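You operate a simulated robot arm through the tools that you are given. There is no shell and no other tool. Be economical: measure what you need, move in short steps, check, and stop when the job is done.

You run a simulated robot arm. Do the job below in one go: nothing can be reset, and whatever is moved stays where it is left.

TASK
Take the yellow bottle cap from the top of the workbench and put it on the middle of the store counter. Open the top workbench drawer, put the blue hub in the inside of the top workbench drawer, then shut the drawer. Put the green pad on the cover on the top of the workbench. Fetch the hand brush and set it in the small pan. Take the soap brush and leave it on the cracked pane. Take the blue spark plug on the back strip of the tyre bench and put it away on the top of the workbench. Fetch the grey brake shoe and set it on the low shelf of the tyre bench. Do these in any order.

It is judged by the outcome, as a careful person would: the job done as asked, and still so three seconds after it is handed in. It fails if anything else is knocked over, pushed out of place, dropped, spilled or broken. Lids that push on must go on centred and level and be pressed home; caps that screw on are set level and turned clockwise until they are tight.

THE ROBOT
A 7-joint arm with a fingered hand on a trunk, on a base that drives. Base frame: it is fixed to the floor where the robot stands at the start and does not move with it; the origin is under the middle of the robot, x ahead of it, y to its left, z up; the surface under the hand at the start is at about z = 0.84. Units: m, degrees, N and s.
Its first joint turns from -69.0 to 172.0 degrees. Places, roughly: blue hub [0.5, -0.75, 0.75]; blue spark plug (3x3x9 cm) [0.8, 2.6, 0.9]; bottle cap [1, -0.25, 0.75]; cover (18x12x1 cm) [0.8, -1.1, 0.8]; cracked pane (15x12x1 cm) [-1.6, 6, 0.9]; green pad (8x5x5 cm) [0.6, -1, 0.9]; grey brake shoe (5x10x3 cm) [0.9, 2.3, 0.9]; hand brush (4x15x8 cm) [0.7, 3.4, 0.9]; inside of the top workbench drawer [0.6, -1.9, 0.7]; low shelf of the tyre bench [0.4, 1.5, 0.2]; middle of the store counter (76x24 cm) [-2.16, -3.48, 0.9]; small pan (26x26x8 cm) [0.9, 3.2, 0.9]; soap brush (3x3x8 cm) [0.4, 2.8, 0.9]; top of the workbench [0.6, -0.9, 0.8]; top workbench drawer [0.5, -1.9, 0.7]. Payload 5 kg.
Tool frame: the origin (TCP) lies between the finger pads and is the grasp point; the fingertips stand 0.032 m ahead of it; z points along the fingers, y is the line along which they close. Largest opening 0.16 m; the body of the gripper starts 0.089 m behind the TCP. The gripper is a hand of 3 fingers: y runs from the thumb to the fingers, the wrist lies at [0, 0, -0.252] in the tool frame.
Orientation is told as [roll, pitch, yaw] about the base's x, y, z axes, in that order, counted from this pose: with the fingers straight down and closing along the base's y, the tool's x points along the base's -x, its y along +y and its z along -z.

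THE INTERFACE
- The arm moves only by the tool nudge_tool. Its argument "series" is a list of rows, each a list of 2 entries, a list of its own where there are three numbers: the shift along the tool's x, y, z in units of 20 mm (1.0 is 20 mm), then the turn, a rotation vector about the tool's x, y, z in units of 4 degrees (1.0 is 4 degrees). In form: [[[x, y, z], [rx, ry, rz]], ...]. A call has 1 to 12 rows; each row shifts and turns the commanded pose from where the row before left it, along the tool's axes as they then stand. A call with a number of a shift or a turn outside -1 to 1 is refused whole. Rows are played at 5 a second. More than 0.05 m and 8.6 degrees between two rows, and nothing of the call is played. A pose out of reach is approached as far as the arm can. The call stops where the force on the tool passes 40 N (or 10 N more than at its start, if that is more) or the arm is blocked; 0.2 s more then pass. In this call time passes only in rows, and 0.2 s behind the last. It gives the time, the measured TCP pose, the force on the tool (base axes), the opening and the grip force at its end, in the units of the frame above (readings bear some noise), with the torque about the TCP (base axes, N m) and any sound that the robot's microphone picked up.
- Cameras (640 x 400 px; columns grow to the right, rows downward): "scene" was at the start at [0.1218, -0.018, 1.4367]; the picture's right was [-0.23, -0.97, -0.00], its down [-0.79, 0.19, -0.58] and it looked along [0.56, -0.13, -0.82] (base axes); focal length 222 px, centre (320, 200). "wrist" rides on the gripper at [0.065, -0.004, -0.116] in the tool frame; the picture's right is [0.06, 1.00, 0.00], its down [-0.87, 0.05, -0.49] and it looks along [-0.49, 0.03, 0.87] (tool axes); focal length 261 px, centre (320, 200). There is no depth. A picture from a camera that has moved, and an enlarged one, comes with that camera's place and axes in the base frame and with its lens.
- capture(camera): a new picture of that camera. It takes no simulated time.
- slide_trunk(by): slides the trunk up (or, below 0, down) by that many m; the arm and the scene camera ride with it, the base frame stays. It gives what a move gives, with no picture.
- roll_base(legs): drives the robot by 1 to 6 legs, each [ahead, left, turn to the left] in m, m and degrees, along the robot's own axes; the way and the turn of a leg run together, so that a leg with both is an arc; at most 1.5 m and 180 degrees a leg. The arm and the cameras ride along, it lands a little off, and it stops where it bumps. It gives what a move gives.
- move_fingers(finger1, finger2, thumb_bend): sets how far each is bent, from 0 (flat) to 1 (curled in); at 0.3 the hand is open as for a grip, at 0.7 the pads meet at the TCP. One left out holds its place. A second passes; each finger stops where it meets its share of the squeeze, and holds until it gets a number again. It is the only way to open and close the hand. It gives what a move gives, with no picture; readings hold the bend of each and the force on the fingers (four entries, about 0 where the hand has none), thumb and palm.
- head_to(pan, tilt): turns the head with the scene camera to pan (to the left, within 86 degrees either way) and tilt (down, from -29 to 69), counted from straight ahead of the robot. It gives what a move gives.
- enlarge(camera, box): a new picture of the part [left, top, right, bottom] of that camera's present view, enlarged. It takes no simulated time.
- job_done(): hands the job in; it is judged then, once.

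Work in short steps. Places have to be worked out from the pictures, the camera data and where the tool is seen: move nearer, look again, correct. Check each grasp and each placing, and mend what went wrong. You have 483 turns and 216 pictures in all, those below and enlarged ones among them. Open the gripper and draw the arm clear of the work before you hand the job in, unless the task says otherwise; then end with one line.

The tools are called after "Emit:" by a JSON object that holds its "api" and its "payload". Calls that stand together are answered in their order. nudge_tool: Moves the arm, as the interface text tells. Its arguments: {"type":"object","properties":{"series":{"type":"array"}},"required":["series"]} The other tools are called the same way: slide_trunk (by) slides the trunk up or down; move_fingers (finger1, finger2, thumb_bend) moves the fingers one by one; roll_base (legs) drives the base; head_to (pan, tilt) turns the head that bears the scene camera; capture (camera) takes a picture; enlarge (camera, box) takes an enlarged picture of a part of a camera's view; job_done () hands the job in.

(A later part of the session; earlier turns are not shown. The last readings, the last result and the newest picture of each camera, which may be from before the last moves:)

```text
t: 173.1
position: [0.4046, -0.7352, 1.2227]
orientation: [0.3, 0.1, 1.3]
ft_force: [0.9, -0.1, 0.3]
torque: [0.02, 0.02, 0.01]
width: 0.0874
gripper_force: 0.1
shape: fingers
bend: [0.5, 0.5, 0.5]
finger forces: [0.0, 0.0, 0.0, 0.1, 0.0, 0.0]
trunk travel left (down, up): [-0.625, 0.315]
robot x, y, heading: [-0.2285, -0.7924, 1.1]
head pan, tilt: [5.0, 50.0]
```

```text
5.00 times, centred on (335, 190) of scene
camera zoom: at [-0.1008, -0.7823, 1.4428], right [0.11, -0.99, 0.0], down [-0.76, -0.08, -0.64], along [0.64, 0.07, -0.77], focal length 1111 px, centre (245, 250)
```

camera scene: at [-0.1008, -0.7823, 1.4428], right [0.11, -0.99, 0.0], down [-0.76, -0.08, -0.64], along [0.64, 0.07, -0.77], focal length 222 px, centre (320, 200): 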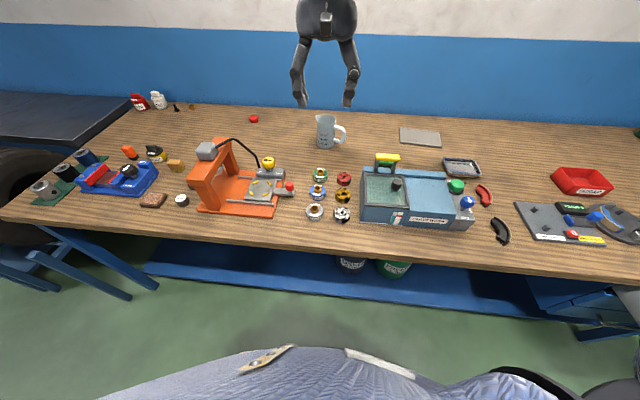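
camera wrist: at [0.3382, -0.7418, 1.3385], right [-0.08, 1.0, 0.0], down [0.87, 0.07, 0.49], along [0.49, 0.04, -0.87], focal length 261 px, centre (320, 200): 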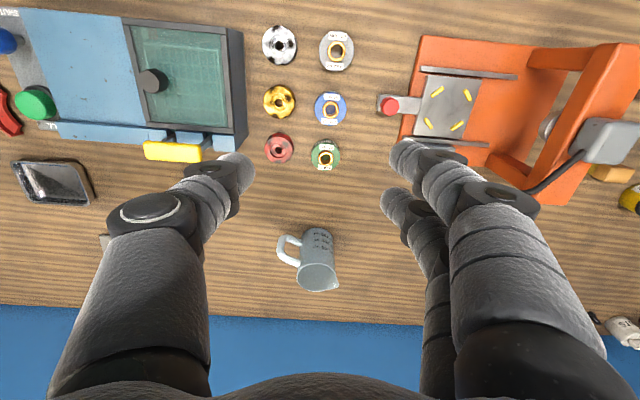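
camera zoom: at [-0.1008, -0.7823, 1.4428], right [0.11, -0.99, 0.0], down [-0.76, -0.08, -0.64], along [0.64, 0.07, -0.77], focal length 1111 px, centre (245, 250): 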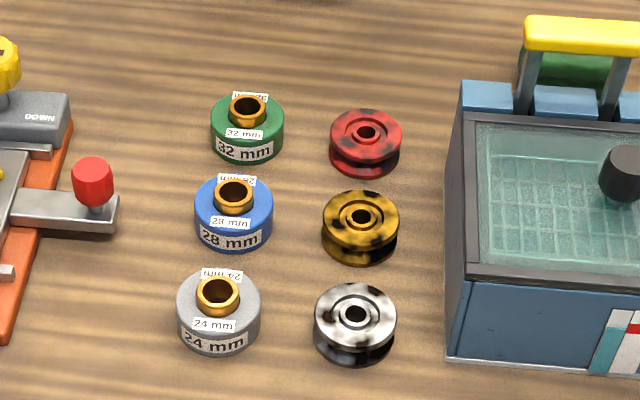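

The hub is about 5.5 cm wide with about 3.5 cm gaps. I yaw about -25° so the thumb fits between its neighbours, move over it and go down partway.

Emit:
{"api": "move_fingers", "payload": {"finger1": 0.5, "finger2": 0.5, "thumb_bend": 0.52}}

Emit:
{"api": "nudge_tool", "payload": {"series": [[[-0.2, 0.22, 0.8], [0, 0, 0]], [[-0.2, 0.22, 0.8], [0, 0, 0]], [[-0.2, 0.22, 0.8], [0, 0, 0]], [[-0.2, 0.22, 0.8], [0, 0, 0]], [[0, 0, 1], [0, 0, 1]], [[0, 0, 1], [0, 0, 1]], [[0, 0, 1], [0, 0, 1]], [[0, 0, 1], [0, 0, 1]], [[0, 0, 1], [0, 0, 1]], [[0, 0, 1], [0, 0, 1]], [[0, 0, 1], [0, 0, 0.3]]]}}

Emit:
{"api": "capture", "payload": {"camera": "wrist"}}

```text
t: 174.1
position: [0.405, -0.7361, 1.223]
orientation: [0.2, 0.2, 1.3]
ft_force: [0.4, 0.3, -0.3]
torque: [0.0, -0.01, -0.01]
width: 0.0838
gripper_force: 0.2
shape: fingers
bend: [0.5, 0.5, 0.52]
finger forces: [0.0, 0.0, 0.1, 0.0, 0.0, 0.1]
trunk travel left (down, up): [-0.625, 0.315]
robot x, y, heading: [-0.2301, -0.7899, 1.4]
head pan, tilt: [5.0, 50.0]
```

```text
t: 176.5
position: [0.4204, -0.7179, 1.0165]
orientation: [0.1, 0.2, -24.0]
ft_force: [0.1, -0.2, -0.2]
torque: [-0.05, 0.02, 0.0]
width: 0.0836
gripper_force: 0.1
shape: fingers
bend: [0.5, 0.5, 0.52]
finger forces: [0.0, 0.1, 0.0, 0.1, 0.0, 0.0]
trunk travel left (down, up): [-0.625, 0.315]
robot x, y, heading: [-0.2301, -0.7911, 1.3]
head pan, tilt: [5.0, 50.0]
```

```text
167 pictures are left
camera wrist: at [0.3576, -0.6949, 1.1332], right [0.35, 0.94, 0.0], down [0.82, -0.31, 0.49], along [0.46, -0.17, -0.87], focal length 261 px, centre (320, 200)
```

wrist: 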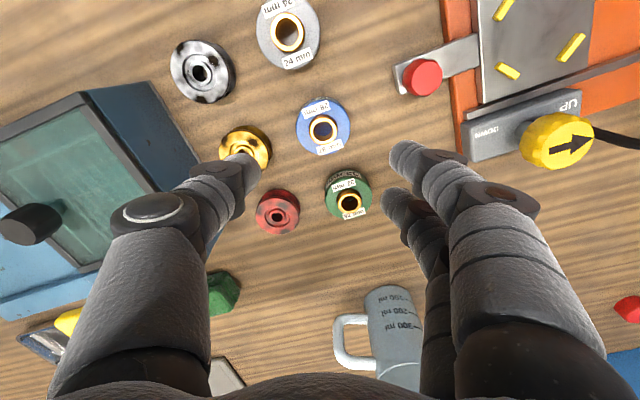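

I fine-tune by about 4 mm and descend in two stages.

Emit:
{"api": "nudge_tool", "payload": {"series": [[[0.17, 0.14, 0.8], [0, 0, 0]], [[0, 0, 1], [0, 0, 0]], [[0, 0, 1], [0, 0, 0]], [[0, 0, 0.8], [0, 0, 0]], [[0, 0, 0], [0, 0, 0]]]}}

Emit:
{"api": "capture", "payload": {"camera": "wrist"}}

```text
t: 177.7
position: [0.4177, -0.713, 0.9471]
orientation: [0.1, 0.2, -23.9]
ft_force: [0.1, -0.2, 0.0]
torque: [0.01, 0.0, 0.0]
width: 0.0838
gripper_force: 0.0
shape: fingers
bend: [0.5, 0.5, 0.52]
finger forces: [0.1, 0.0, 0.0, 0.0, 0.1, 0.1]
trunk travel left (down, up): [-0.625, 0.315]
robot x, y, heading: [-0.2306, -0.7943, 1.5]
head pan, tilt: [5.0, 50.0]
```

```text
166 pictures are left
camera wrist: at [0.3546, -0.6908, 1.0621], right [0.35, 0.94, 0.0], down [0.82, -0.3, 0.49], along [0.46, -0.17, -0.87], focal length 261 px, centre (320, 200)
```

wrist: 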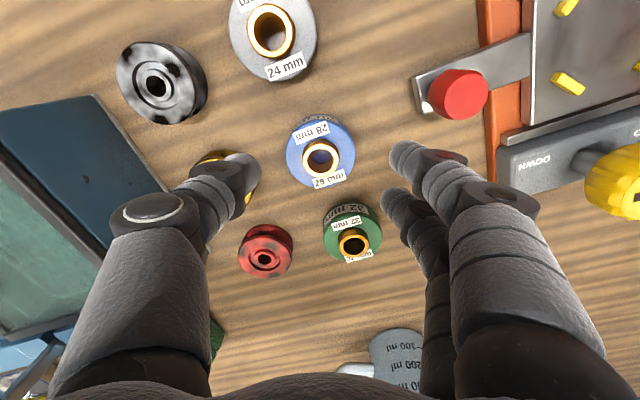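

By computation the thumb tip will land clear of the yellow hub. I go down to grasp height.

Emit:
{"api": "nudge_tool", "payload": {"series": [[[0, 0, 1], [0, 0, 0]], [[0, 0, 1], [0, 0, 0]], [[0, 0, 0.5], [0, 0, 0]], [[0, 0, 0.4], [0, 0, 0]], [[0, 0, 0], [0, 0, 0]]]}}

Emit:
{"api": "capture", "payload": {"camera": "wrist"}}

```text
t: 178.9
position: [0.4168, -0.7132, 0.8886]
orientation: [0.2, 0.2, -23.9]
ft_force: [0.1, 0.5, 0.1]
torque: [-0.02, 0.02, 0.02]
width: 0.084
gripper_force: 0.1
shape: fingers
bend: [0.5, 0.5, 0.52]
finger forces: [0.0, 0.0, 0.1, 0.1, 0.0, 0.0]
trunk travel left (down, up): [-0.625, 0.315]
robot x, y, heading: [-0.2315, -0.7899, 1.3]
head pan, tilt: [5.0, 50.0]
```

```text
165 pictures are left
camera wrist: at [0.355, -0.6904, 1.0043], right [0.35, 0.94, 0.0], down [0.82, -0.3, 0.49], along [0.46, -0.17, -0.87], focal length 261 px, centre (320, 200)
```

wrist: 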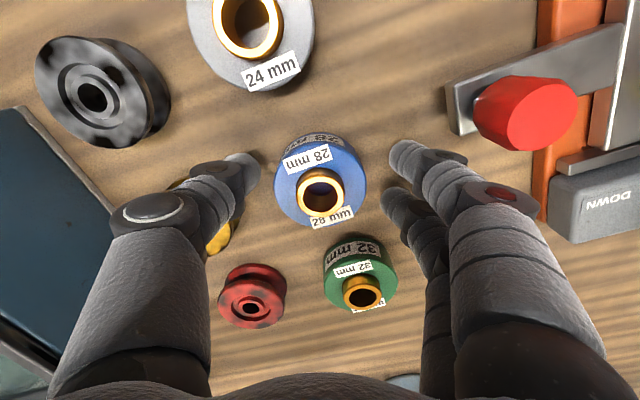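

I am at grasp height without contact and the hub is centred. I close.

Emit:
{"api": "move_fingers", "payload": {"finger1": 0.64, "finger2": 0.64, "thumb_bend": 0.64}}

Emit:
{"api": "capture", "payload": {"camera": "wrist"}}

```text
t: 179.9
position: [0.4183, -0.7126, 0.8882]
orientation: [0.0, 0.2, -23.8]
ft_force: [0.1, -0.2, -0.8]
torque: [0.01, 0.02, 0.0]
width: 0.0521
gripper_force: 10.9
shape: fingers
bend: [0.6, 0.57, 0.61]
finger forces: [3.6, 6.7, 0.0, 0.0, 10.6, 0.0]
trunk travel left (down, up): [-0.625, 0.315]
robot x, y, heading: [-0.2264, -0.7922, 1.2]
head pan, tilt: [5.0, 50.0]
```

```text
164 pictures are left
camera wrist: at [0.3553, -0.6905, 1.0042], right [0.35, 0.94, 0.0], down [0.82, -0.3, 0.49], along [0.46, -0.17, -0.87], focal length 261 px, centre (320, 200)
```

wrist: 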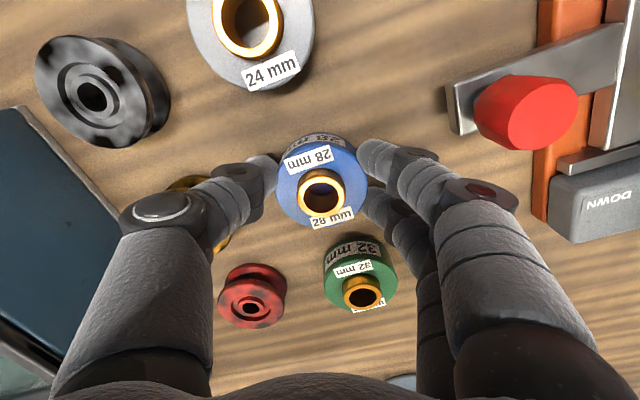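

The hub is gripped at width 0.052. I tighten a bit and lift straight up.

Emit:
{"api": "move_fingers", "payload": {"finger1": 0.68, "finger2": 0.68, "thumb_bend": 0.68}}

Emit:
{"api": "nudge_tool", "payload": {"series": [[[0, 0, -1], [0, 0, 0]], [[0, 0, -1], [0, 0, 0]], [[0, 0, -1], [0, 0, 0]], [[0, 0, -1], [0, 0, 0]], [[0, 0, -1], [0, 0, 0]], [[0, 0, -1], [0, 0, 0]], [[0, 0, -1], [0, 0, 0]], [[0, 0, -1], [0, 0, 0]], [[0, 0, -1], [0, 0, 0]], [[0, 0, -1], [0, 0, 0]], [[0, 0, -1], [0, 0, 0]], [[0, 0, -1], [0, 0, 0]]]}}

Emit:
{"api": "capture", "payload": {"camera": "wrist"}}

```text
t: 180.9
position: [0.4179, -0.7141, 0.8888]
orientation: [0.1, 0.2, -23.9]
ft_force: [-0.3, -0.6, 0.2]
torque: [-0.02, 0.04, -0.01]
width: 0.0513
gripper_force: 17.6
shape: fingers
bend: [0.61, 0.58, 0.62]
finger forces: [7.1, 10.6, 0.0, 0.0, 17.9, 0.0]
trunk travel left (down, up): [-0.625, 0.315]
robot x, y, heading: [-0.2305, -0.7913, 1.4]
head pan, tilt: [5.0, 50.0]
```

```text
t: 183.5
position: [0.4175, -0.714, 1.1288]
orientation: [0.2, 0.2, -23.9]
ft_force: [1.2, 0.1, -2.0]
torque: [-0.05, 0.0, -0.05]
width: 0.0511
gripper_force: 17.9
shape: fingers
bend: [0.61, 0.58, 0.62]
finger forces: [7.1, 10.6, 0.1, 0.0, 17.9, 0.0]
trunk travel left (down, up): [-0.625, 0.315]
robot x, y, heading: [-0.2268, -0.7871, 1.5]
head pan, tilt: [5.0, 50.0]
```

```text
163 pictures are left
camera wrist: at [0.3552, -0.6914, 1.2448], right [0.35, 0.94, 0.0], down [0.82, -0.3, 0.49], along [0.46, -0.17, -0.87], focal length 261 px, centre (320, 200)
```

wrist: 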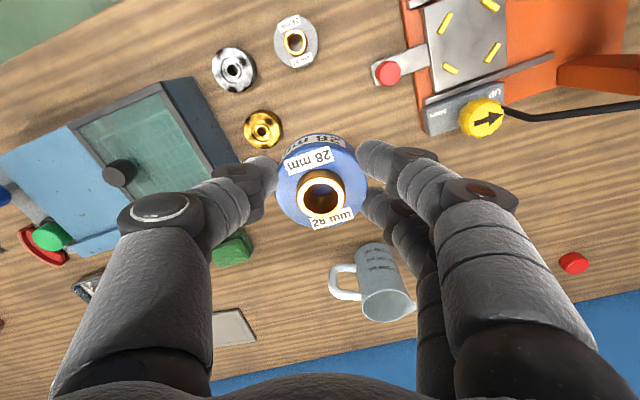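

The hub is lifted. I drive it back and right to in front of the open drawer.

Emit:
{"api": "roll_base", "payload": {"legs": [[-0.55, 0, -1.4], [0, -1.24, 0]]}}

Emit:
{"api": "head_to", "payload": {"pan": 0, "tilt": 45}}

Emit:
{"api": "capture", "payload": {"camera": "scene"}}

```text
t: 192.5
position: [-0.1461, -1.9789, 1.1288]
orientation: [0.1, 0.2, -26.2]
ft_force: [0.4, 0.6, -2.0]
torque: [0.0, 0.05, 0.01]
width: 0.0512
gripper_force: 18.0
shape: fingers
bend: [0.61, 0.58, 0.62]
finger forces: [7.3, 10.6, 0.1, 0.1, 17.8, 0.0]
trunk travel left (down, up): [-0.625, 0.315]
robot x, y, heading: [-0.7952, -2.0282, -1.0]
head pan, tilt: [5.0, 50.0]
```

```text
t: 193.1
position: [-0.1458, -1.9785, 1.1282]
orientation: [0.1, 0.2, -26.2]
ft_force: [-0.3, 0.1, -2.6]
torque: [-0.03, 0.03, -0.03]
width: 0.051
gripper_force: 17.5
shape: fingers
bend: [0.61, 0.58, 0.62]
finger forces: [7.3, 10.6, 0.0, 0.0, 17.9, 0.1]
trunk travel left (down, up): [-0.625, 0.315]
robot x, y, heading: [-0.793, -2.0271, -0.9]
head pan, tilt: [0.0, 45.0]
```

```text
162 pictures are left
camera scene: at [-0.6623, -2.0321, 1.4496], right [-0.02, -1.0, 0.0], down [-0.71, 0.01, -0.71], along [0.71, -0.01, -0.71], focal length 222 px, centre (320, 200)
```

scene: 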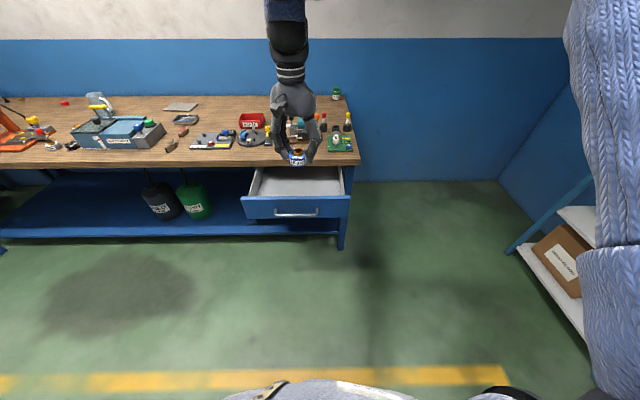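

The drawer interior centre is at about (0.13, -1.94). I drive ahead 0.27 m.

Emit:
{"api": "roll_base", "payload": {"legs": [[0.265, 0.04, 0.9]]}}

Emit:
{"api": "capture", "payload": {"camera": "wrist"}}

Emit:
{"api": "capture", "payload": {"camera": "scene"}}

```text
t: 195.0
position: [0.1211, -1.9308, 1.1284]
orientation: [0.1, 0.2, -25.3]
ft_force: [0.2, 0.2, -3.2]
torque: [0.02, 0.05, -0.01]
width: 0.0513
gripper_force: 17.8
shape: fingers
bend: [0.61, 0.58, 0.62]
finger forces: [7.3, 10.7, 0.1, 0.0, 17.9, 0.0]
trunk travel left (down, up): [-0.625, 0.315]
robot x, y, heading: [-0.5304, -1.9899, -0.0]
head pan, tilt: [0.0, 45.0]
```

```text
161 pictures are left
camera wrist: at [0.0581, -1.9063, 1.2438], right [0.37, 0.93, 0.0], down [0.81, -0.32, 0.49], along [0.45, -0.18, -0.87], focal length 261 px, centre (320, 200)
```

wrist: 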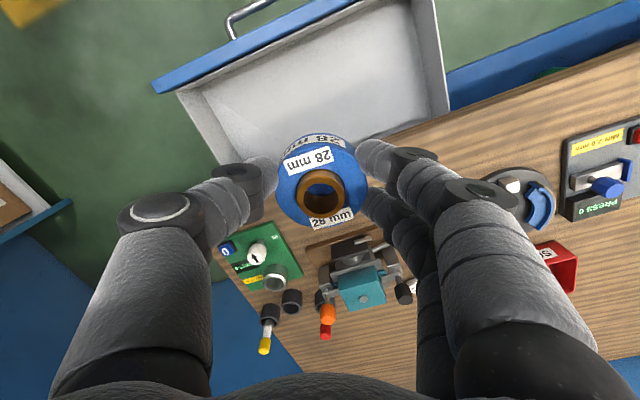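

```text
160 pictures are left
camera scene: at [-0.3955, -1.9924, 1.4494], right [0.0, -1.0, 0.0], down [-0.71, 0.0, -0.71], along [0.71, 0.0, -0.71], focal length 222 px, centre (320, 200)
```

scene: 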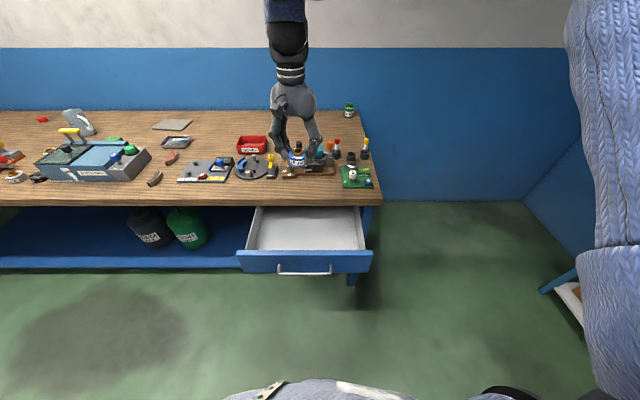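

The opening spans x from about 0.03 to 0.21. I shift back 1 cm and lower with the trunk.

Emit:
{"api": "nudge_tool", "payload": {"series": [[[0.45, -0.2, 0], [0, 0, 0]], [[0, 0, 0], [0, 0, 0]]]}}

Emit:
{"api": "slide_trunk", "payload": {"by": -0.32}}

Emit:
{"api": "capture", "payload": {"camera": "scene"}}

Emit:
{"api": "capture", "payload": {"camera": "wrist"}}

```text
t: 195.6
position: [0.1091, -1.9295, 1.1293]
orientation: [0.1, 0.2, -25.3]
ft_force: [0.3, -0.7, -3.5]
torque: [0.02, 0.0, 0.05]
width: 0.0511
gripper_force: 17.9
shape: fingers
bend: [0.61, 0.58, 0.62]
finger forces: [7.2, 10.6, 0.0, 0.0, 17.9, 0.0]
trunk travel left (down, up): [-0.625, 0.315]
robot x, y, heading: [-0.5283, -1.994, -0.1]
head pan, tilt: [0.0, 45.0]
```

```text
t: 198.8
position: [0.1072, -1.9302, 0.8095]
orientation: [0.1, 0.2, -25.3]
ft_force: [0.3, -0.5, -3.3]
torque: [-0.01, 0.0, 0.02]
width: 0.0512
gripper_force: 17.7
shape: fingers
bend: [0.61, 0.58, 0.62]
finger forces: [7.2, 10.6, 0.0, 0.1, 18.0, 0.0]
trunk travel left (down, up): [-0.305, 0.635]
robot x, y, heading: [-0.5303, -1.9934, -0.1]
head pan, tilt: [0.0, 45.0]
```

```text
159 pictures are left
camera scene: at [-0.3972, -1.9925, 1.1297], right [0.0, -1.0, 0.0], down [-0.71, 0.0, -0.71], along [0.71, 0.0, -0.71], focal length 222 px, centre (320, 200)
```

scene: 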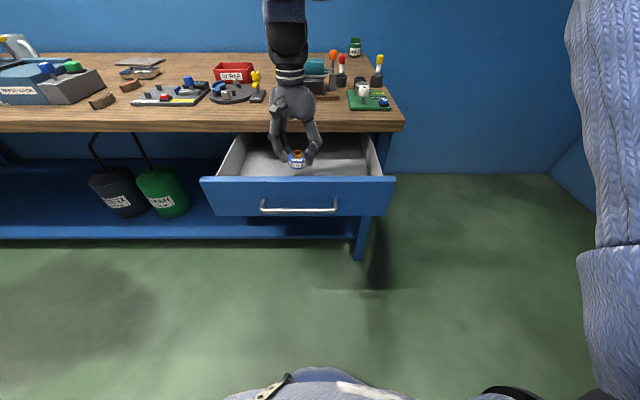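

```text
158 pictures are left
camera wrist: at [0.0465, -1.9062, 0.9246], right [0.37, 0.93, 0.0], down [0.81, -0.32, 0.49], along [0.45, -0.18, -0.87], focal length 261 px, centre (320, 200)
```

wrist: 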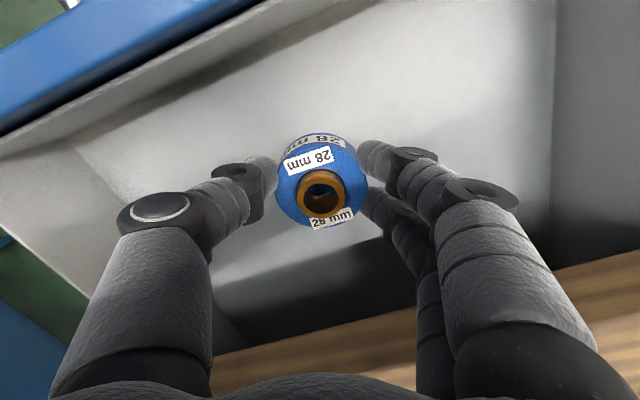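

The hub is inside the drawer opening. I descend with small steps until contact.

Emit:
{"api": "nudge_tool", "payload": {"series": [[[0, 0, 1], [0, 0, 0]], [[0, 0, 0.5], [0, 0, 0]], [[0, 0, 0.2], [0, 0, 0]], [[0, 0, 0.2], [0, 0, 0]], [[0, 0, 0.2], [0, 0, 0]], [[0, 0, 0.2], [0, 0, 0]], [[0, 0, 0], [0, 0, 0]]]}}

```text
t: 200.4
position: [0.1081, -1.9307, 0.7629]
orientation: [0.1, 0.2, -25.3]
ft_force: [0.3, 0.5, -2.7]
torque: [0.0, 0.03, -0.01]
width: 0.0513
gripper_force: 18.1
shape: fingers
bend: [0.61, 0.58, 0.62]
finger forces: [7.2, 10.6, 0.0, 0.0, 17.9, 0.0]
trunk travel left (down, up): [-0.305, 0.635]
robot x, y, heading: [-0.5295, -1.9927, 0.1]
head pan, tilt: [0.0, 45.0]
```

Emit:
{"api": "nudge_tool", "payload": {"series": [[[0, 0, 0.2], [0, 0, 0]], [[0, 0, 0.2], [0, 0, 0]], [[0, 0, 0.2], [0, 0, 0]], [[0, 0, 0.2], [0, 0, 0]], [[0, 0, 0], [0, 0, 0]]]}}

Emit:
{"api": "capture", "payload": {"camera": "wrist"}}

```text
t: 201.6
position: [0.1083, -1.929, 0.7469]
orientation: [0.1, 0.2, -25.3]
ft_force: [0.4, 0.1, -2.4]
torque: [0.04, 0.03, -0.03]
width: 0.0513
gripper_force: 17.7
shape: fingers
bend: [0.61, 0.58, 0.62]
finger forces: [7.2, 10.5, 0.1, 0.0, 17.8, 0.0]
trunk travel left (down, up): [-0.305, 0.635]
robot x, y, heading: [-0.5314, -1.9922, 0.1]
head pan, tilt: [0.0, 45.0]
```

```text
157 pictures are left
camera wrist: at [0.0466, -1.9058, 0.8625], right [0.37, 0.93, 0.0], down [0.81, -0.32, 0.49], along [0.45, -0.18, -0.87], focal length 261 px, centre (320, 200)
```

wrist: 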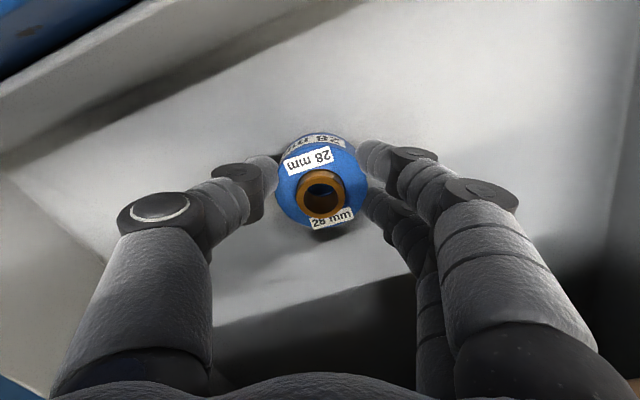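

Emit:
{"api": "nudge_tool", "payload": {"series": [[[0, 0, 0.15], [0, 0, 0]], [[0, 0, 0.15], [0, 0, 0]], [[0, 0, 0.15], [0, 0, 0]], [[0, 0, 0.15], [0, 0, 0]], [[0, 0, 0], [0, 0, 0]]]}}

```text
t: 202.8
position: [0.1088, -1.9307, 0.7359]
orientation: [0.1, 0.2, -25.3]
ft_force: [-0.4, -0.1, -3.4]
torque: [-0.04, 0.03, 0.0]
width: 0.0514
gripper_force: 18.3
shape: fingers
bend: [0.61, 0.58, 0.62]
finger forces: [7.4, 10.6, 0.0, 0.1, 17.7, 0.0]
trunk travel left (down, up): [-0.305, 0.635]
robot x, y, heading: [-0.5305, -1.9881, -0.0]
head pan, tilt: [0.0, 45.0]
```

Emit:
{"api": "nudge_tool", "payload": {"series": [[[0, 0, 0.15], [0, 0, 0]], [[0, 0, 0.15], [0, 0, 0]], [[0, 0, 0.15], [0, 0, 0]], [[0, 0, 0], [0, 0, 0]]]}}

```text
t: 203.8
position: [0.106, -1.9293, 0.728]
orientation: [0.3, 0.2, -25.3]
ft_force: [0.8, 1.8, 33.5]
torque: [0.08, -0.17, 0.06]
width: 0.0503
gripper_force: 22.8
shape: fingers
bend: [0.63, 0.61, 0.64]
finger forces: [10.4, 14.4, 0.1, 0.0, 21.2, 0.1]
trunk travel left (down, up): [-0.305, 0.635]
robot x, y, heading: [-0.5299, -1.9879, -0.0]
head pan, tilt: [0.0, 45.0]
```

The hub touches the drawer floor (33 N). I ease up 2 mm, open, and rise.

Emit:
{"api": "nudge_tool", "payload": {"series": [[[0, 0, -0.15], [0, 0, 0]], [[0, 0, 0], [0, 0, 0]]]}}

Emit:
{"api": "move_fingers", "payload": {"finger1": 0.5, "finger2": 0.5, "thumb_bend": 0.5}}

Emit:
{"api": "nudge_tool", "payload": {"series": [[[0, 0, -0.5], [0, 0, 0]], [[0, 0, -1], [0, 0, 0]], [[0, 0, -1], [0, 0, 0]], [[0, 0, -1], [0, 0, 0]], [[0, 0, -1], [0, 0, 0]], [[0, 0, -1], [0, 0, 0]], [[0, 0, -1], [0, 0, 0]], [[0, 0, -1], [0, 0, 0]]]}}

Emit:
{"api": "capture", "payload": {"camera": "wrist"}}

```text
t: 204.4
position: [0.1073, -1.9297, 0.7272]
orientation: [0.1, 0.2, -25.2]
ft_force: [-0.9, 6.9, 14.6]
torque: [0.29, -0.06, 0.03]
width: 0.0506
gripper_force: 21.3
shape: fingers
bend: [0.63, 0.61, 0.64]
finger forces: [10.6, 13.9, 0.1, 0.0, 17.9, 0.1]
trunk travel left (down, up): [-0.305, 0.635]
robot x, y, heading: [-0.5301, -1.9921, 0.0]
head pan, tilt: [0.0, 45.0]
```

```text
t: 205.4
position: [0.108, -1.9298, 0.7274]
orientation: [0.2, 0.1, -25.3]
ft_force: [-0.2, -0.4, -0.2]
torque: [0.01, 0.02, -0.01]
width: 0.0867
gripper_force: 0.0
shape: fingers
bend: [0.5, 0.5, 0.5]
finger forces: [0.1, 0.0, 0.0, 0.1, 0.1, 0.0]
trunk travel left (down, up): [-0.305, 0.635]
robot x, y, heading: [-0.5308, -1.9889, 0.0]
head pan, tilt: [0.0, 45.0]
```

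```text
t: 207.2
position: [0.1082, -1.9301, 0.8788]
orientation: [0.1, 0.2, -25.3]
ft_force: [0.0, -0.2, -0.3]
torque: [0.02, -0.01, 0.02]
width: 0.0868
gripper_force: 0.0
shape: fingers
bend: [0.5, 0.5, 0.5]
finger forces: [0.0, 0.1, 0.1, 0.1, 0.0, 0.0]
trunk travel left (down, up): [-0.305, 0.635]
robot x, y, heading: [-0.528, -1.9921, -0.3]
head pan, tilt: [0.0, 45.0]
```

```text
156 pictures are left
camera wrist: at [0.0462, -1.9061, 0.9947], right [0.37, 0.93, 0.0], down [0.81, -0.32, 0.49], along [0.45, -0.18, -0.87], focal length 261 px, centre (320, 200)
```

wrist: 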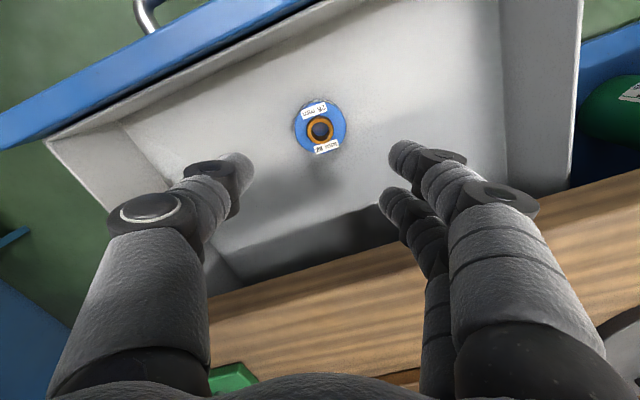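

The hub stands in the drawer. I rise, back out, close the fingers and set yaw to 0 so I can push the drawer shut by its bar.

Emit:
{"api": "slide_trunk", "payload": {"by": 0.1}}

Emit:
{"api": "roll_base", "payload": {"legs": [[-0.33, 0, 0]]}}

Emit:
{"api": "nudge_tool", "payload": {"series": [[[0, 0, 0], [0, 0, -1]], [[0, 0, 0], [0, 0, -1]], [[0, 0, 0], [0, 0, -1]], [[0, 0, 0], [0, 0, -1]], [[0, 0, 0], [0, 0, -1]], [[0, 0, 0], [0, 0, -1]], [[0, 0, 0], [0, 0, -0.3]]]}}

Emit:
{"api": "move_fingers", "payload": {"finger1": 0.7, "finger2": 0.7, "thumb_bend": 0.7}}

Emit:
{"api": "slide_trunk", "payload": {"by": -0.24}}

Emit:
{"api": "capture", "payload": {"camera": "scene"}}

```text
t: 208.5
position: [0.108, -1.9306, 0.9784]
orientation: [0.1, 0.2, -25.2]
ft_force: [-0.1, -0.2, -0.5]
torque: [0.0, -0.01, 0.01]
width: 0.0865
gripper_force: 0.1
shape: fingers
bend: [0.5, 0.5, 0.5]
finger forces: [0.0, 0.0, 0.0, 0.1, 0.0, 0.0]
trunk travel left (down, up): [-0.405, 0.535]
robot x, y, heading: [-0.5299, -1.9929, -0.1]
head pan, tilt: [0.0, 45.0]
```

```text
t: 210.7
position: [-0.2236, -1.9292, 0.9789]
orientation: [0.0, 0.1, -25.3]
ft_force: [0.4, -0.3, 0.7]
torque: [-0.01, -0.01, 0.0]
width: 0.0866
gripper_force: 0.0
shape: fingers
bend: [0.5, 0.5, 0.5]
finger forces: [0.0, 0.1, 0.0, 0.0, 0.0, 0.0]
trunk travel left (down, up): [-0.405, 0.535]
robot x, y, heading: [-0.8635, -1.9911, 0.0]
head pan, tilt: [0.0, 45.0]
```

```text
t: 212.3
position: [-0.2236, -1.9301, 0.9787]
orientation: [0.1, 0.1, -0.1]
ft_force: [-0.1, -0.1, 0.7]
torque: [0.0, 0.0, -0.01]
width: 0.0866
gripper_force: 0.2
shape: fingers
bend: [0.5, 0.5, 0.5]
finger forces: [0.1, 0.0, 0.1, 0.0, 0.0, 0.1]
trunk travel left (down, up): [-0.405, 0.535]
robot x, y, heading: [-0.8595, -1.9894, -0.2]
head pan, tilt: [0.0, 45.0]
```

```text
t: 213.3
position: [-0.2221, -1.9298, 0.9791]
orientation: [0.2, 0.2, 0.0]
ft_force: [-0.2, -0.1, 0.3]
torque: [0.0, -0.01, 0.01]
width: 0.0131
gripper_force: 0.0
shape: fingers
bend: [0.7, 0.7, 0.7]
finger forces: [0.0, 0.0, 0.0, 0.0, 0.0, 0.1]
trunk travel left (down, up): [-0.405, 0.535]
robot x, y, heading: [-0.8652, -1.9936, -0.1]
head pan, tilt: [0.0, 45.0]
```

```text
t: 215.8
position: [-0.2224, -1.9297, 0.7387]
orientation: [0.2, 0.0, 0.0]
ft_force: [0.3, -0.2, 0.3]
torque: [0.0, -0.01, 0.02]
width: 0.0127
gripper_force: 0.0
shape: fingers
bend: [0.7, 0.7, 0.7]
finger forces: [0.0, 0.0, 0.0, 0.0, 0.0, 0.0]
trunk travel left (down, up): [-0.165, 0.775]
robot x, y, heading: [-0.8618, -1.9915, 0.1]
head pan, tilt: [0.0, 45.0]
```

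```text
155 pictures are left
camera scene: at [-0.7288, -1.9922, 0.9897], right [0.0, -1.0, 0.0], down [-0.71, 0.0, -0.71], along [0.71, 0.0, -0.71], focal length 222 px, centre (320, 200)
```

scene: 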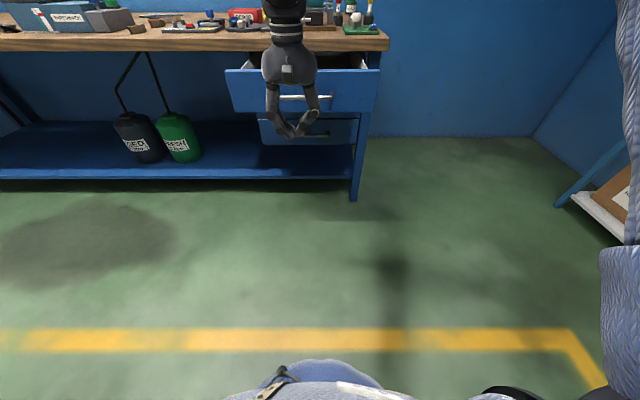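

I drive ahead to push the drawer in, first by 0.30 m.

Emit:
{"api": "roll_base", "payload": {"legs": [[0.3, 0, 0]]}}

Emit:
{"api": "head_to", "payload": {"pan": 0, "tilt": 30}}

Emit:
{"api": "capture", "payload": {"camera": "scene"}}

```text
t: 217.8
position: [0.0753, -1.9307, 0.7376]
orientation: [0.2, 0.0, -0.1]
ft_force: [-0.1, 0.2, 0.5]
torque: [0.0, 0.0, 0.0]
width: 0.0128
gripper_force: 0.1
shape: fingers
bend: [0.7, 0.7, 0.7]
finger forces: [0.1, 0.1, 0.1, 0.1, 0.1, 0.0]
trunk travel left (down, up): [-0.165, 0.775]
robot x, y, heading: [-0.5592, -1.9909, 0.0]
head pan, tilt: [0.0, 45.0]
```

```text
t: 218.6
position: [0.0754, -1.9286, 0.7388]
orientation: [0.3, 0.1, -0.1]
ft_force: [0.2, 0.6, -0.2]
torque: [0.01, 0.03, -0.04]
width: 0.0126
gripper_force: 0.1
shape: fingers
bend: [0.7, 0.7, 0.7]
finger forces: [0.0, 0.0, 0.0, 0.1, 0.0, 0.0]
trunk travel left (down, up): [-0.165, 0.775]
robot x, y, heading: [-0.5629, -1.9893, 0.1]
head pan, tilt: [0.0, 30.0]
```

```text
154 pictures are left
camera scene: at [-0.4208, -1.9924, 1.0122], right [0.0, -1.0, 0.0], down [-0.5, 0.0, -0.87], along [0.87, 0.0, -0.5], focal length 222 px, centre (320, 200)
```

scene: 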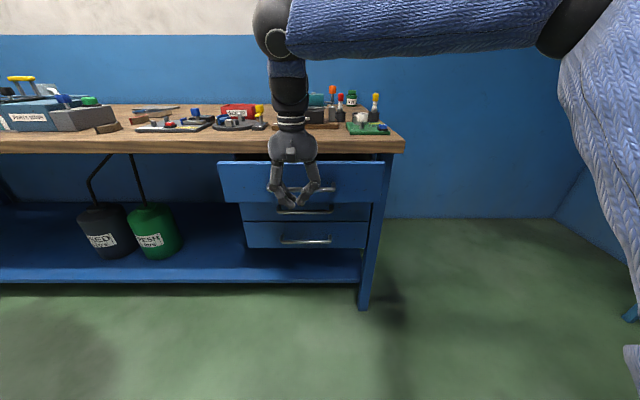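

It is closing. I push another 5 cm, then finish with fine nudges.

Emit:
{"api": "roll_base", "payload": {"legs": [[0.05, 0, 0]]}}

Emit:
{"api": "nudge_tool", "payload": {"series": [[[-0.25, 0, 0], [0, 0, 0]], [[-0.25, 0, 0], [0, 0, 0]], [[-0.25, 0, 0], [0, 0, 0]], [[-0.25, 0, 0], [0, 0, 0]], [[0, 0, 0], [0, 0, 0]]]}}

Emit:
{"api": "enlarge", "payload": {"camera": "scene", "box": [200, 90, 420, 270]}}

```text
t: 219.5
position: [0.1256, -1.9298, 0.7391]
orientation: [0.2, 0.1, 0.0]
ft_force: [-0.8, 0.7, 0.4]
torque: [-0.01, -0.01, -0.04]
width: 0.0126
gripper_force: 0.0
shape: fingers
bend: [0.7, 0.7, 0.7]
finger forces: [0.0, 0.0, 0.0, 0.0, 0.0, 0.0]
trunk travel left (down, up): [-0.165, 0.775]
robot x, y, heading: [-0.5166, -1.9886, 0.1]
head pan, tilt: [0.0, 30.0]
```

```text
t: 220.7
position: [0.1467, -1.9299, 0.7387]
orientation: [0.2, -0.1, -0.2]
ft_force: [0.2, -0.1, 0.1]
torque: [-0.02, -0.03, 0.05]
width: 0.0128
gripper_force: 0.2
shape: fingers
bend: [0.7, 0.7, 0.7]
finger forces: [0.0, 0.0, 0.1, 0.1, 0.0, 0.1]
trunk travel left (down, up): [-0.165, 0.775]
robot x, y, heading: [-0.5129, -1.9922, -0.1]
head pan, tilt: [0.0, 30.0]
```

```text
2.22 times, centred on (310, 180) of scene
camera zoom: at [-0.3709, -1.9923, 1.0122], right [0.0, -1.0, 0.0], down [-0.5, 0.0, -0.87], along [0.87, 0.0, -0.5], focal length 494 px, centre (342, 244)
```

zoom: 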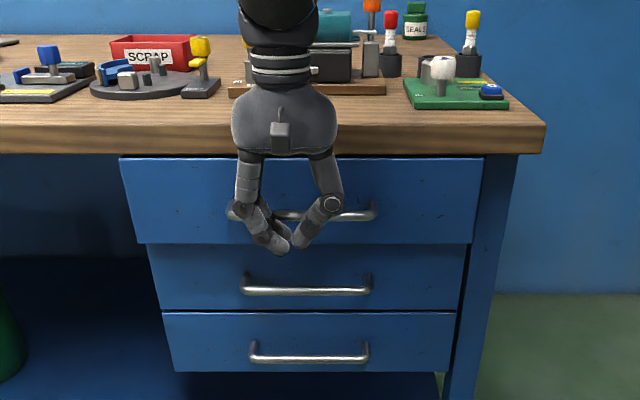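

The drawer still protrudes by a few cm. I keep pushing gently.

Emit:
{"api": "nudge_tool", "payload": {"series": [[[-0.25, 0, 0], [0, 0, 0]], [[-0.25, 0, 0], [0, 0, 0]], [[-0.25, 0, 0], [0, 0, 0]], [[-0.25, 0, 0], [0, 0, 0]], [[0, 0, 0], [0, 0, 0]]]}}

Emit:
{"api": "enlarge", "payload": {"camera": "scene", "box": [200, 90, 420, 270]}}

```text
t: 221.9
position: [0.1653, -1.9287, 0.7399]
orientation: [0.1, 0.2, 0.0]
ft_force: [0.0, -0.6, 0.3]
torque: [0.0, 0.01, 0.01]
width: 0.0128
gripper_force: 0.2
shape: fingers
bend: [0.7, 0.7, 0.7]
finger forces: [0.1, 0.3, 0.0, 0.0, 0.0, 0.1]
trunk travel left (down, up): [-0.165, 0.775]
robot x, y, heading: [-0.5109, -1.9921, -0.1]
head pan, tilt: [0.0, 30.0]
```

```text
2.22 times, centred on (310, 180) of scene
camera zoom: at [-0.3709, -1.9923, 1.0122], right [0.0, -1.0, 0.0], down [-0.5, 0.0, -0.87], along [0.87, 0.0, -0.5], focal length 494 px, centre (342, 244)
```

zoom: 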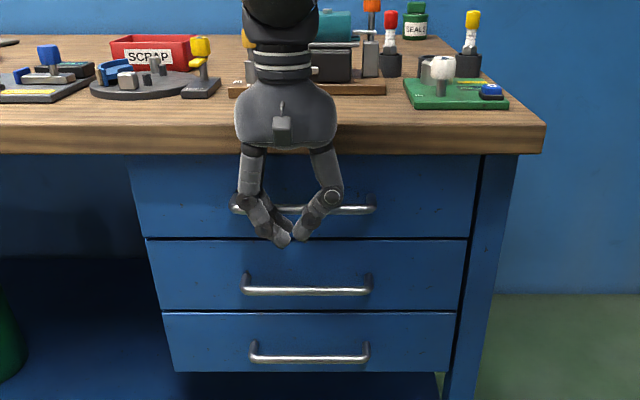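

Emit:
{"api": "nudge_tool", "payload": {"series": [[[-0.15, 0, 0], [0, 0, 0]], [[-0.15, 0, 0], [0, 0, 0]], [[-0.15, 0, 0], [0, 0, 0]], [[-0.15, 0, 0], [0, 0, 0]], [[0, 0, 0], [0, 0, 0]]]}}

Emit:
{"api": "enlarge", "payload": {"camera": "scene", "box": [200, 90, 420, 270]}}

```text
t: 222.9
position: [0.1721, -1.9279, 0.7385]
orientation: [0.1, 0.5, 0.4]
ft_force: [-18.6, -1.8, 1.6]
torque: [0.03, 0.05, 0.52]
width: 0.0125
gripper_force: 9.1
shape: fingers
bend: [0.7, 0.7, 0.7]
finger forces: [0.0, 18.3, 0.1, 0.1, 0.0, 0.0]
trunk travel left (down, up): [-0.165, 0.775]
robot x, y, heading: [-0.515, -1.9911, 0.1]
head pan, tilt: [0.0, 30.0]
stopped in row 5: the force on the tool passed its limit at 45 N (the readings are from after the stop); the commanded pose is now the measured one
```

```text
2.22 times, centred on (310, 180) of scene
camera zoom: at [-0.3725, -1.9924, 1.0125], right [0.0, -1.0, 0.0], down [-0.5, 0.0, -0.87], along [0.87, 0.0, -0.5], focal length 494 px, centre (342, 244)
```

zoom: 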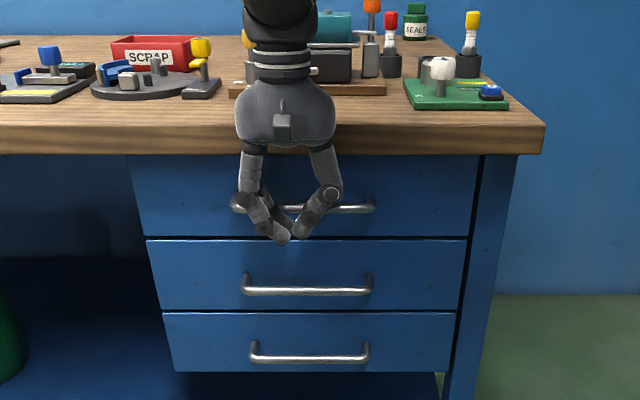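

The drawer is pushed fully shut. I back off, raise the trunk and drive to the pad area.

Emit:
{"api": "roll_base", "payload": {"legs": [[-0.35, 0, 0]]}}

Emit:
{"api": "slide_trunk", "payload": {"by": 0.4}}

Emit:
{"api": "slide_trunk", "payload": {"by": 0.06}}

Emit:
{"api": "enlarge", "payload": {"camera": "scene", "box": [200, 90, 420, 270]}}

Emit:
{"api": "roll_base", "payload": {"legs": [[0, 1.0, 0], [0.82, 0, 0]]}}

Emit:
{"api": "capture", "payload": {"camera": "wrist"}}

```text
t: 225.2
position: [-0.1735, -1.9281, 0.7388]
orientation: [0.1, 0.5, 0.4]
ft_force: [0.4, 0.0, 0.1]
torque: [-0.04, 0.02, 0.01]
width: 0.0127
gripper_force: 0.0
shape: fingers
bend: [0.7, 0.7, 0.7]
finger forces: [0.0, 0.0, 0.0, 0.1, 0.0, 0.1]
trunk travel left (down, up): [-0.165, 0.775]
robot x, y, heading: [-0.8627, -1.9916, 0.2]
head pan, tilt: [0.0, 30.0]
```

```text
t: 229.0
position: [-0.1733, -1.9279, 1.1375]
orientation: [0.2, 0.3, 0.5]
ft_force: [0.3, 0.2, -0.3]
torque: [-0.01, -0.02, 0.0]
width: 0.0128
gripper_force: 0.1
shape: fingers
bend: [0.7, 0.7, 0.7]
finger forces: [0.0, 0.0, 0.1, 0.0, 0.0, 0.1]
trunk travel left (down, up): [-0.565, 0.375]
robot x, y, heading: [-0.8584, -1.9934, 0.2]
head pan, tilt: [0.0, 30.0]
```

```text
t: 230.0
position: [-0.1727, -1.9283, 1.1971]
orientation: [0.1, 0.4, 0.5]
ft_force: [0.0, 0.2, 0.0]
torque: [-0.02, 0.01, 0.01]
width: 0.0126
gripper_force: 0.1
shape: fingers
bend: [0.7, 0.7, 0.7]
finger forces: [0.0, 0.0, 0.0, 0.0, 0.0, 0.0]
trunk travel left (down, up): [-0.625, 0.315]
robot x, y, heading: [-0.8622, -1.9909, 0.1]
head pan, tilt: [0.0, 30.0]
```

```text
2.22 times, centred on (310, 180) of scene
camera zoom: at [-0.7187, -1.9927, 1.4721], right [0.0, -1.0, 0.0], down [-0.5, 0.0, -0.87], along [0.87, 0.0, -0.5], focal length 494 px, centre (342, 244)
```

zoom: 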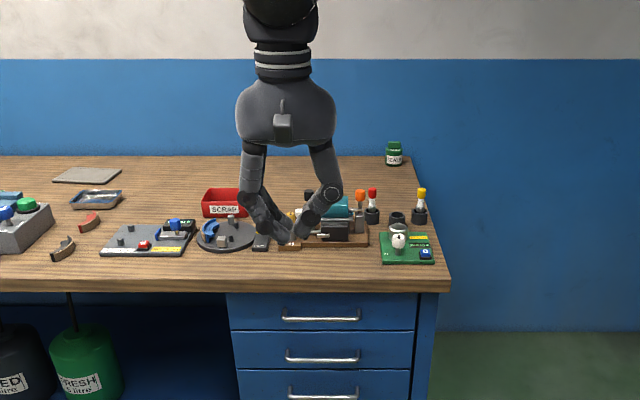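

```text
t: 239.2
position: [0.655, -0.9419, 1.1991]
orientation: [0.1, 0.5, -0.5]
ft_force: [0.2, -0.1, 0.2]
torque: [-0.02, 0.02, 0.01]
width: 0.0131
gripper_force: 0.0
shape: fingers
bend: [0.7, 0.7, 0.7]
finger forces: [0.1, 0.0, 0.0, 0.0, 0.0, 0.0]
trunk travel left (down, up): [-0.625, 0.315]
robot x, y, heading: [-0.0337, -0.9963, -0.6]
head pan, tilt: [0.0, 30.0]
```

```text
149 pictures are left
camera wrist: at [0.5893, -0.9462, 1.3138], right [-0.05, 1.0, 0.0], down [0.87, 0.05, 0.49], along [0.48, 0.03, -0.87], focal length 261 px, centre (320, 200)
```

wrist: 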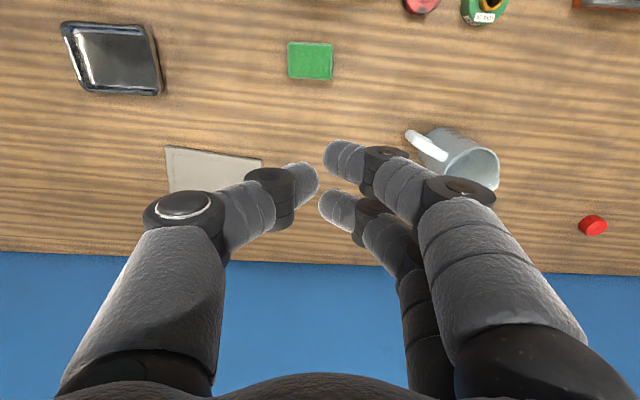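

The pad is at about (0.596, -0.96) and the cover at about (0.82, -1.1). I open the hand and move over the pad.

Emit:
{"api": "move_fingers", "payload": {"finger1": 0.42, "finger2": 0.42, "thumb_bend": 0.42}}

Emit:
{"api": "nudge_tool", "payload": {"series": [[[0.6, -0.2, 0.9], [0, 0, 0]], [[0.6, -0.2, 0.9], [0, 0, 0]], [[0.6, -0.2, 0.9], [0, 0, 0]], [[0.6, -0.2, 0.9], [0, 0, 0]], [[0.6, -0.1, 0.9], [0, 0, 0]], [[0, 0, 0.9], [0, 0, 0]], [[0, 0, 0.9], [0, 0, 0]], [[0, 0, 0.9], [0, 0, 0]], [[0, 0, 0.9], [0, 0, 0]], [[0, 0, 0], [0, 0, 0]]]}}

Emit:
{"api": "capture", "payload": {"camera": "wrist"}}

Emit:
{"api": "head_to", "payload": {"pan": 0, "tilt": 50}}

Emit:
{"api": "capture", "payload": {"camera": "scene"}}

```text
t: 240.2
position: [0.6544, -0.9432, 1.198]
orientation: [0.0, 0.4, -0.6]
ft_force: [-0.3, -0.8, -0.4]
torque: [0.0, 0.01, 0.03]
width: 0.1194
gripper_force: 0.1
shape: fingers
bend: [0.42, 0.42, 0.42]
finger forces: [0.0, 0.0, 0.0, 0.0, 0.0, 0.0]
trunk travel left (down, up): [-0.625, 0.315]
robot x, y, heading: [-0.0333, -1.0009, -0.7]
head pan, tilt: [0.0, 30.0]
```

```text
t: 242.4
position: [0.5938, -0.961, 1.0368]
orientation: [0.1, 0.3, -0.5]
ft_force: [-0.1, -0.9, 0.4]
torque: [-0.01, -0.02, 0.06]
width: 0.1193
gripper_force: 0.1
shape: fingers
bend: [0.42, 0.42, 0.42]
finger forces: [0.0, 0.0, 0.1, 0.1, 0.0, 0.0]
trunk travel left (down, up): [-0.625, 0.315]
robot x, y, heading: [-0.0339, -0.9976, -0.5]
head pan, tilt: [0.0, 30.0]
```

```text
148 pictures are left
camera wrist: at [0.5272, -0.9632, 1.1526], right [-0.05, 1.0, 0.0], down [0.87, 0.05, 0.49], along [0.49, 0.03, -0.87], focal length 261 px, centre (320, 200)
```

wrist: 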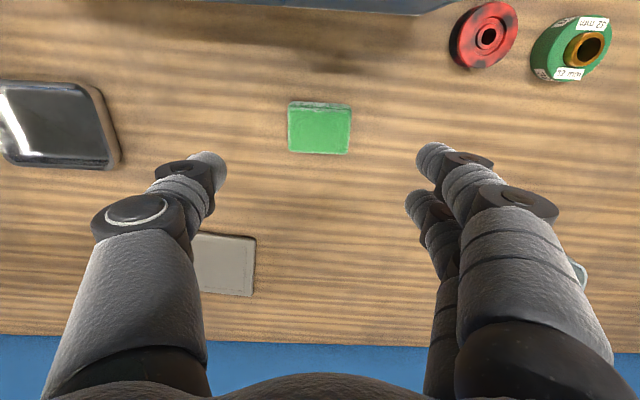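

```text
t: 243.3
position: [0.5935, -0.9586, 1.036]
orientation: [0.1, 0.4, -0.5]
ft_force: [-0.3, 0.1, 0.7]
torque: [-0.01, 0.03, -0.02]
width: 0.1195
gripper_force: 0.0
shape: fingers
bend: [0.42, 0.42, 0.42]
finger forces: [0.1, 0.1, 0.1, 0.0, 0.0, 0.0]
trunk travel left (down, up): [-0.625, 0.315]
robot x, y, heading: [-0.035, -0.9974, -0.4]
head pan, tilt: [0.0, 50.0]
```

```text
147 pictures are left
camera scene: at [0.0949, -0.9998, 1.4428], right [-0.01, -1.0, 0.0], down [-0.77, 0.01, -0.64], along [0.64, -0.01, -0.77], focal length 222 px, centre (320, 200)
```

scene: 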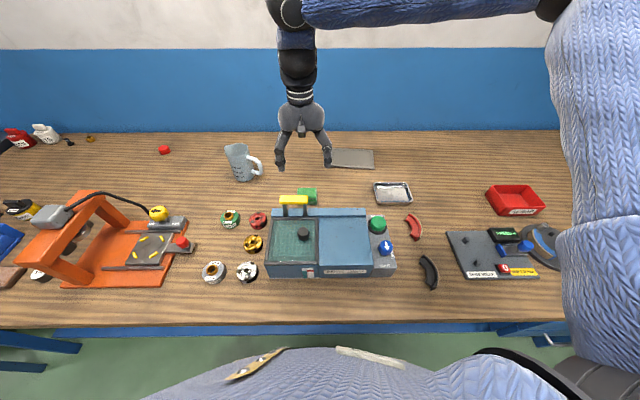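

The pad is centred under the hand. I descend onto it.

Emit:
{"api": "nudge_tool", "payload": {"series": [[[-0.15, 0, 1], [0, 0, 0]], [[0, 0, 1], [0, 0, 0]], [[0, 0, 1], [0, 0, 0]], [[0, 0, 1], [0, 0, 0]], [[0, 0, 1], [0, 0, 0]], [[0, 0, 1], [0, 0, 0]], [[0, 0, 1], [0, 0, 0]], [[0, 0, 0], [0, 0, 0]]]}}

Emit:
{"api": "capture", "payload": {"camera": "wrist"}}

```text
t: 245.1
position: [0.5937, -0.9595, 0.896]
orientation: [0.1, 0.3, -0.4]
ft_force: [1.0, -0.5, -0.3]
torque: [-0.02, 0.01, -0.02]
width: 0.1194
gripper_force: 0.0
shape: fingers
bend: [0.42, 0.42, 0.42]
finger forces: [0.0, 0.0, 0.0, 0.1, 0.0, 0.0]
trunk travel left (down, up): [-0.625, 0.315]
robot x, y, heading: [-0.0345, -0.9995, -0.7]
head pan, tilt: [0.0, 50.0]
```

```text
146 pictures are left
camera wrist: at [0.5288, -0.9626, 1.012], right [-0.05, 1.0, 0.0], down [0.87, 0.05, 0.49], along [0.49, 0.03, -0.87], focal length 261 px, centre (320, 200)
```

wrist: 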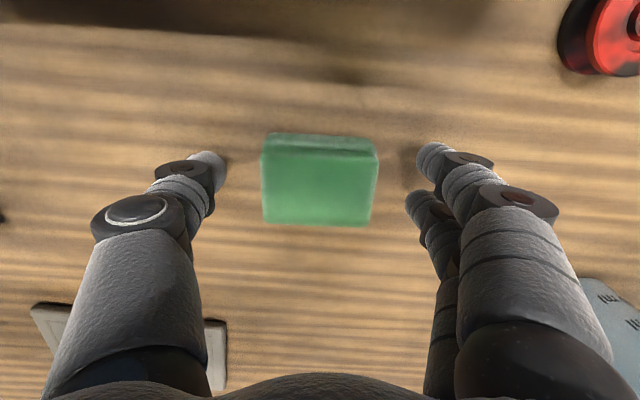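

Emit:
{"api": "move_fingers", "payload": {"finger1": 0.6, "finger2": 0.6, "thumb_bend": 0.6}}

Emit:
{"api": "capture", "payload": {"camera": "wrist"}}

```text
t: 246.1
position: [0.5942, -0.9596, 0.8955]
orientation: [0.1, 0.4, -0.5]
ft_force: [0.7, -0.3, -0.5]
torque: [-0.03, 0.03, 0.02]
width: 0.0736
gripper_force: 11.2
shape: fingers
bend: [0.54, 0.54, 0.56]
finger forces: [5.7, 5.7, 0.0, 0.0, 11.2, 0.0]
trunk travel left (down, up): [-0.625, 0.315]
robot x, y, heading: [-0.0333, -0.9965, -0.6]
head pan, tilt: [0.0, 50.0]
```

```text
145 pictures are left
camera wrist: at [0.5291, -0.9627, 1.0119], right [-0.05, 1.0, 0.0], down [0.87, 0.05, 0.49], along [0.49, 0.03, -0.87], focal length 261 px, centre (320, 200)
```

wrist: 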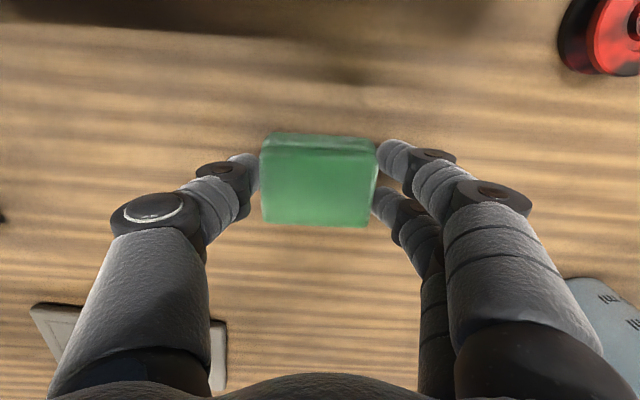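

The pad is gripped. I lift it and take a view to locate the cover.

Emit:
{"api": "nudge_tool", "payload": {"series": [[[0, 0, -1], [0, 0, 0]], [[0, 0, -1], [0, 0, 0]], [[0, 0, -1], [0, 0, 0]], [[0, 0, -1], [0, 0, 0]], [[0, 0, -1], [0, 0, 0]], [[0, 0, -1], [0, 0, 0]], [[0, 0, -1], [0, 0, 0]], [[-0.5, -0.5, -1], [0, 0, 0]], [[-1, -1, -1], [0, 0, 0]], [[-1, -1, -1], [0, 0, 0]], [[-1, -1, 0], [0, 0, 0]], [[-1, -1, 0], [0, 0, 0]]]}}

Emit:
{"api": "capture", "payload": {"camera": "wrist"}}

Emit:
{"api": "capture", "payload": {"camera": "scene"}}

```text
t: 248.7
position: [0.6873, -1.0528, 1.0957]
orientation: [0.2, 0.5, -0.5]
ft_force: [0.5, -0.1, 0.3]
torque: [0.03, -0.03, 0.03]
width: 0.0735
gripper_force: 11.3
shape: fingers
bend: [0.54, 0.54, 0.56]
finger forces: [5.7, 5.8, 0.0, 0.1, 11.1, 0.0]
trunk travel left (down, up): [-0.625, 0.315]
robot x, y, heading: [-0.0375, -0.9947, -0.9]
head pan, tilt: [0.0, 50.0]
```

```text
144 pictures are left
camera wrist: at [0.621, -1.0556, 1.2114], right [-0.05, 1.0, 0.0], down [0.87, 0.05, 0.49], along [0.49, 0.03, -0.87], focal length 261 px, centre (320, 200)
```

wrist: 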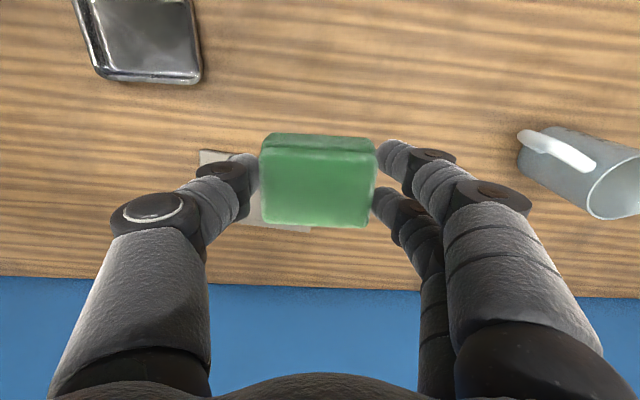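

```text
143 pictures are left
camera scene: at [0.0948, -1.0004, 1.4427], right [-0.01, -1.0, 0.0], down [-0.77, 0.01, -0.64], along [0.64, -0.01, -0.77], focal length 222 px, centre (320, 200)
```

scene: 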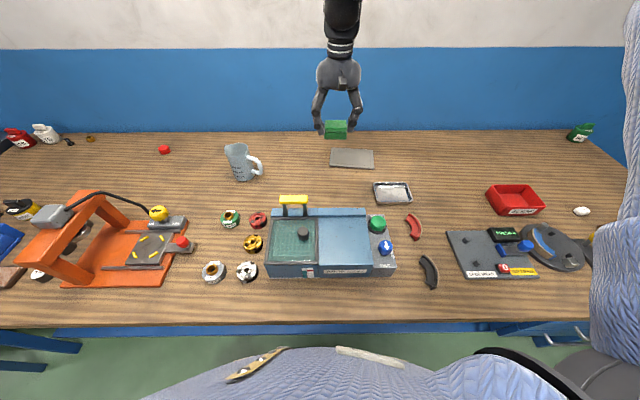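

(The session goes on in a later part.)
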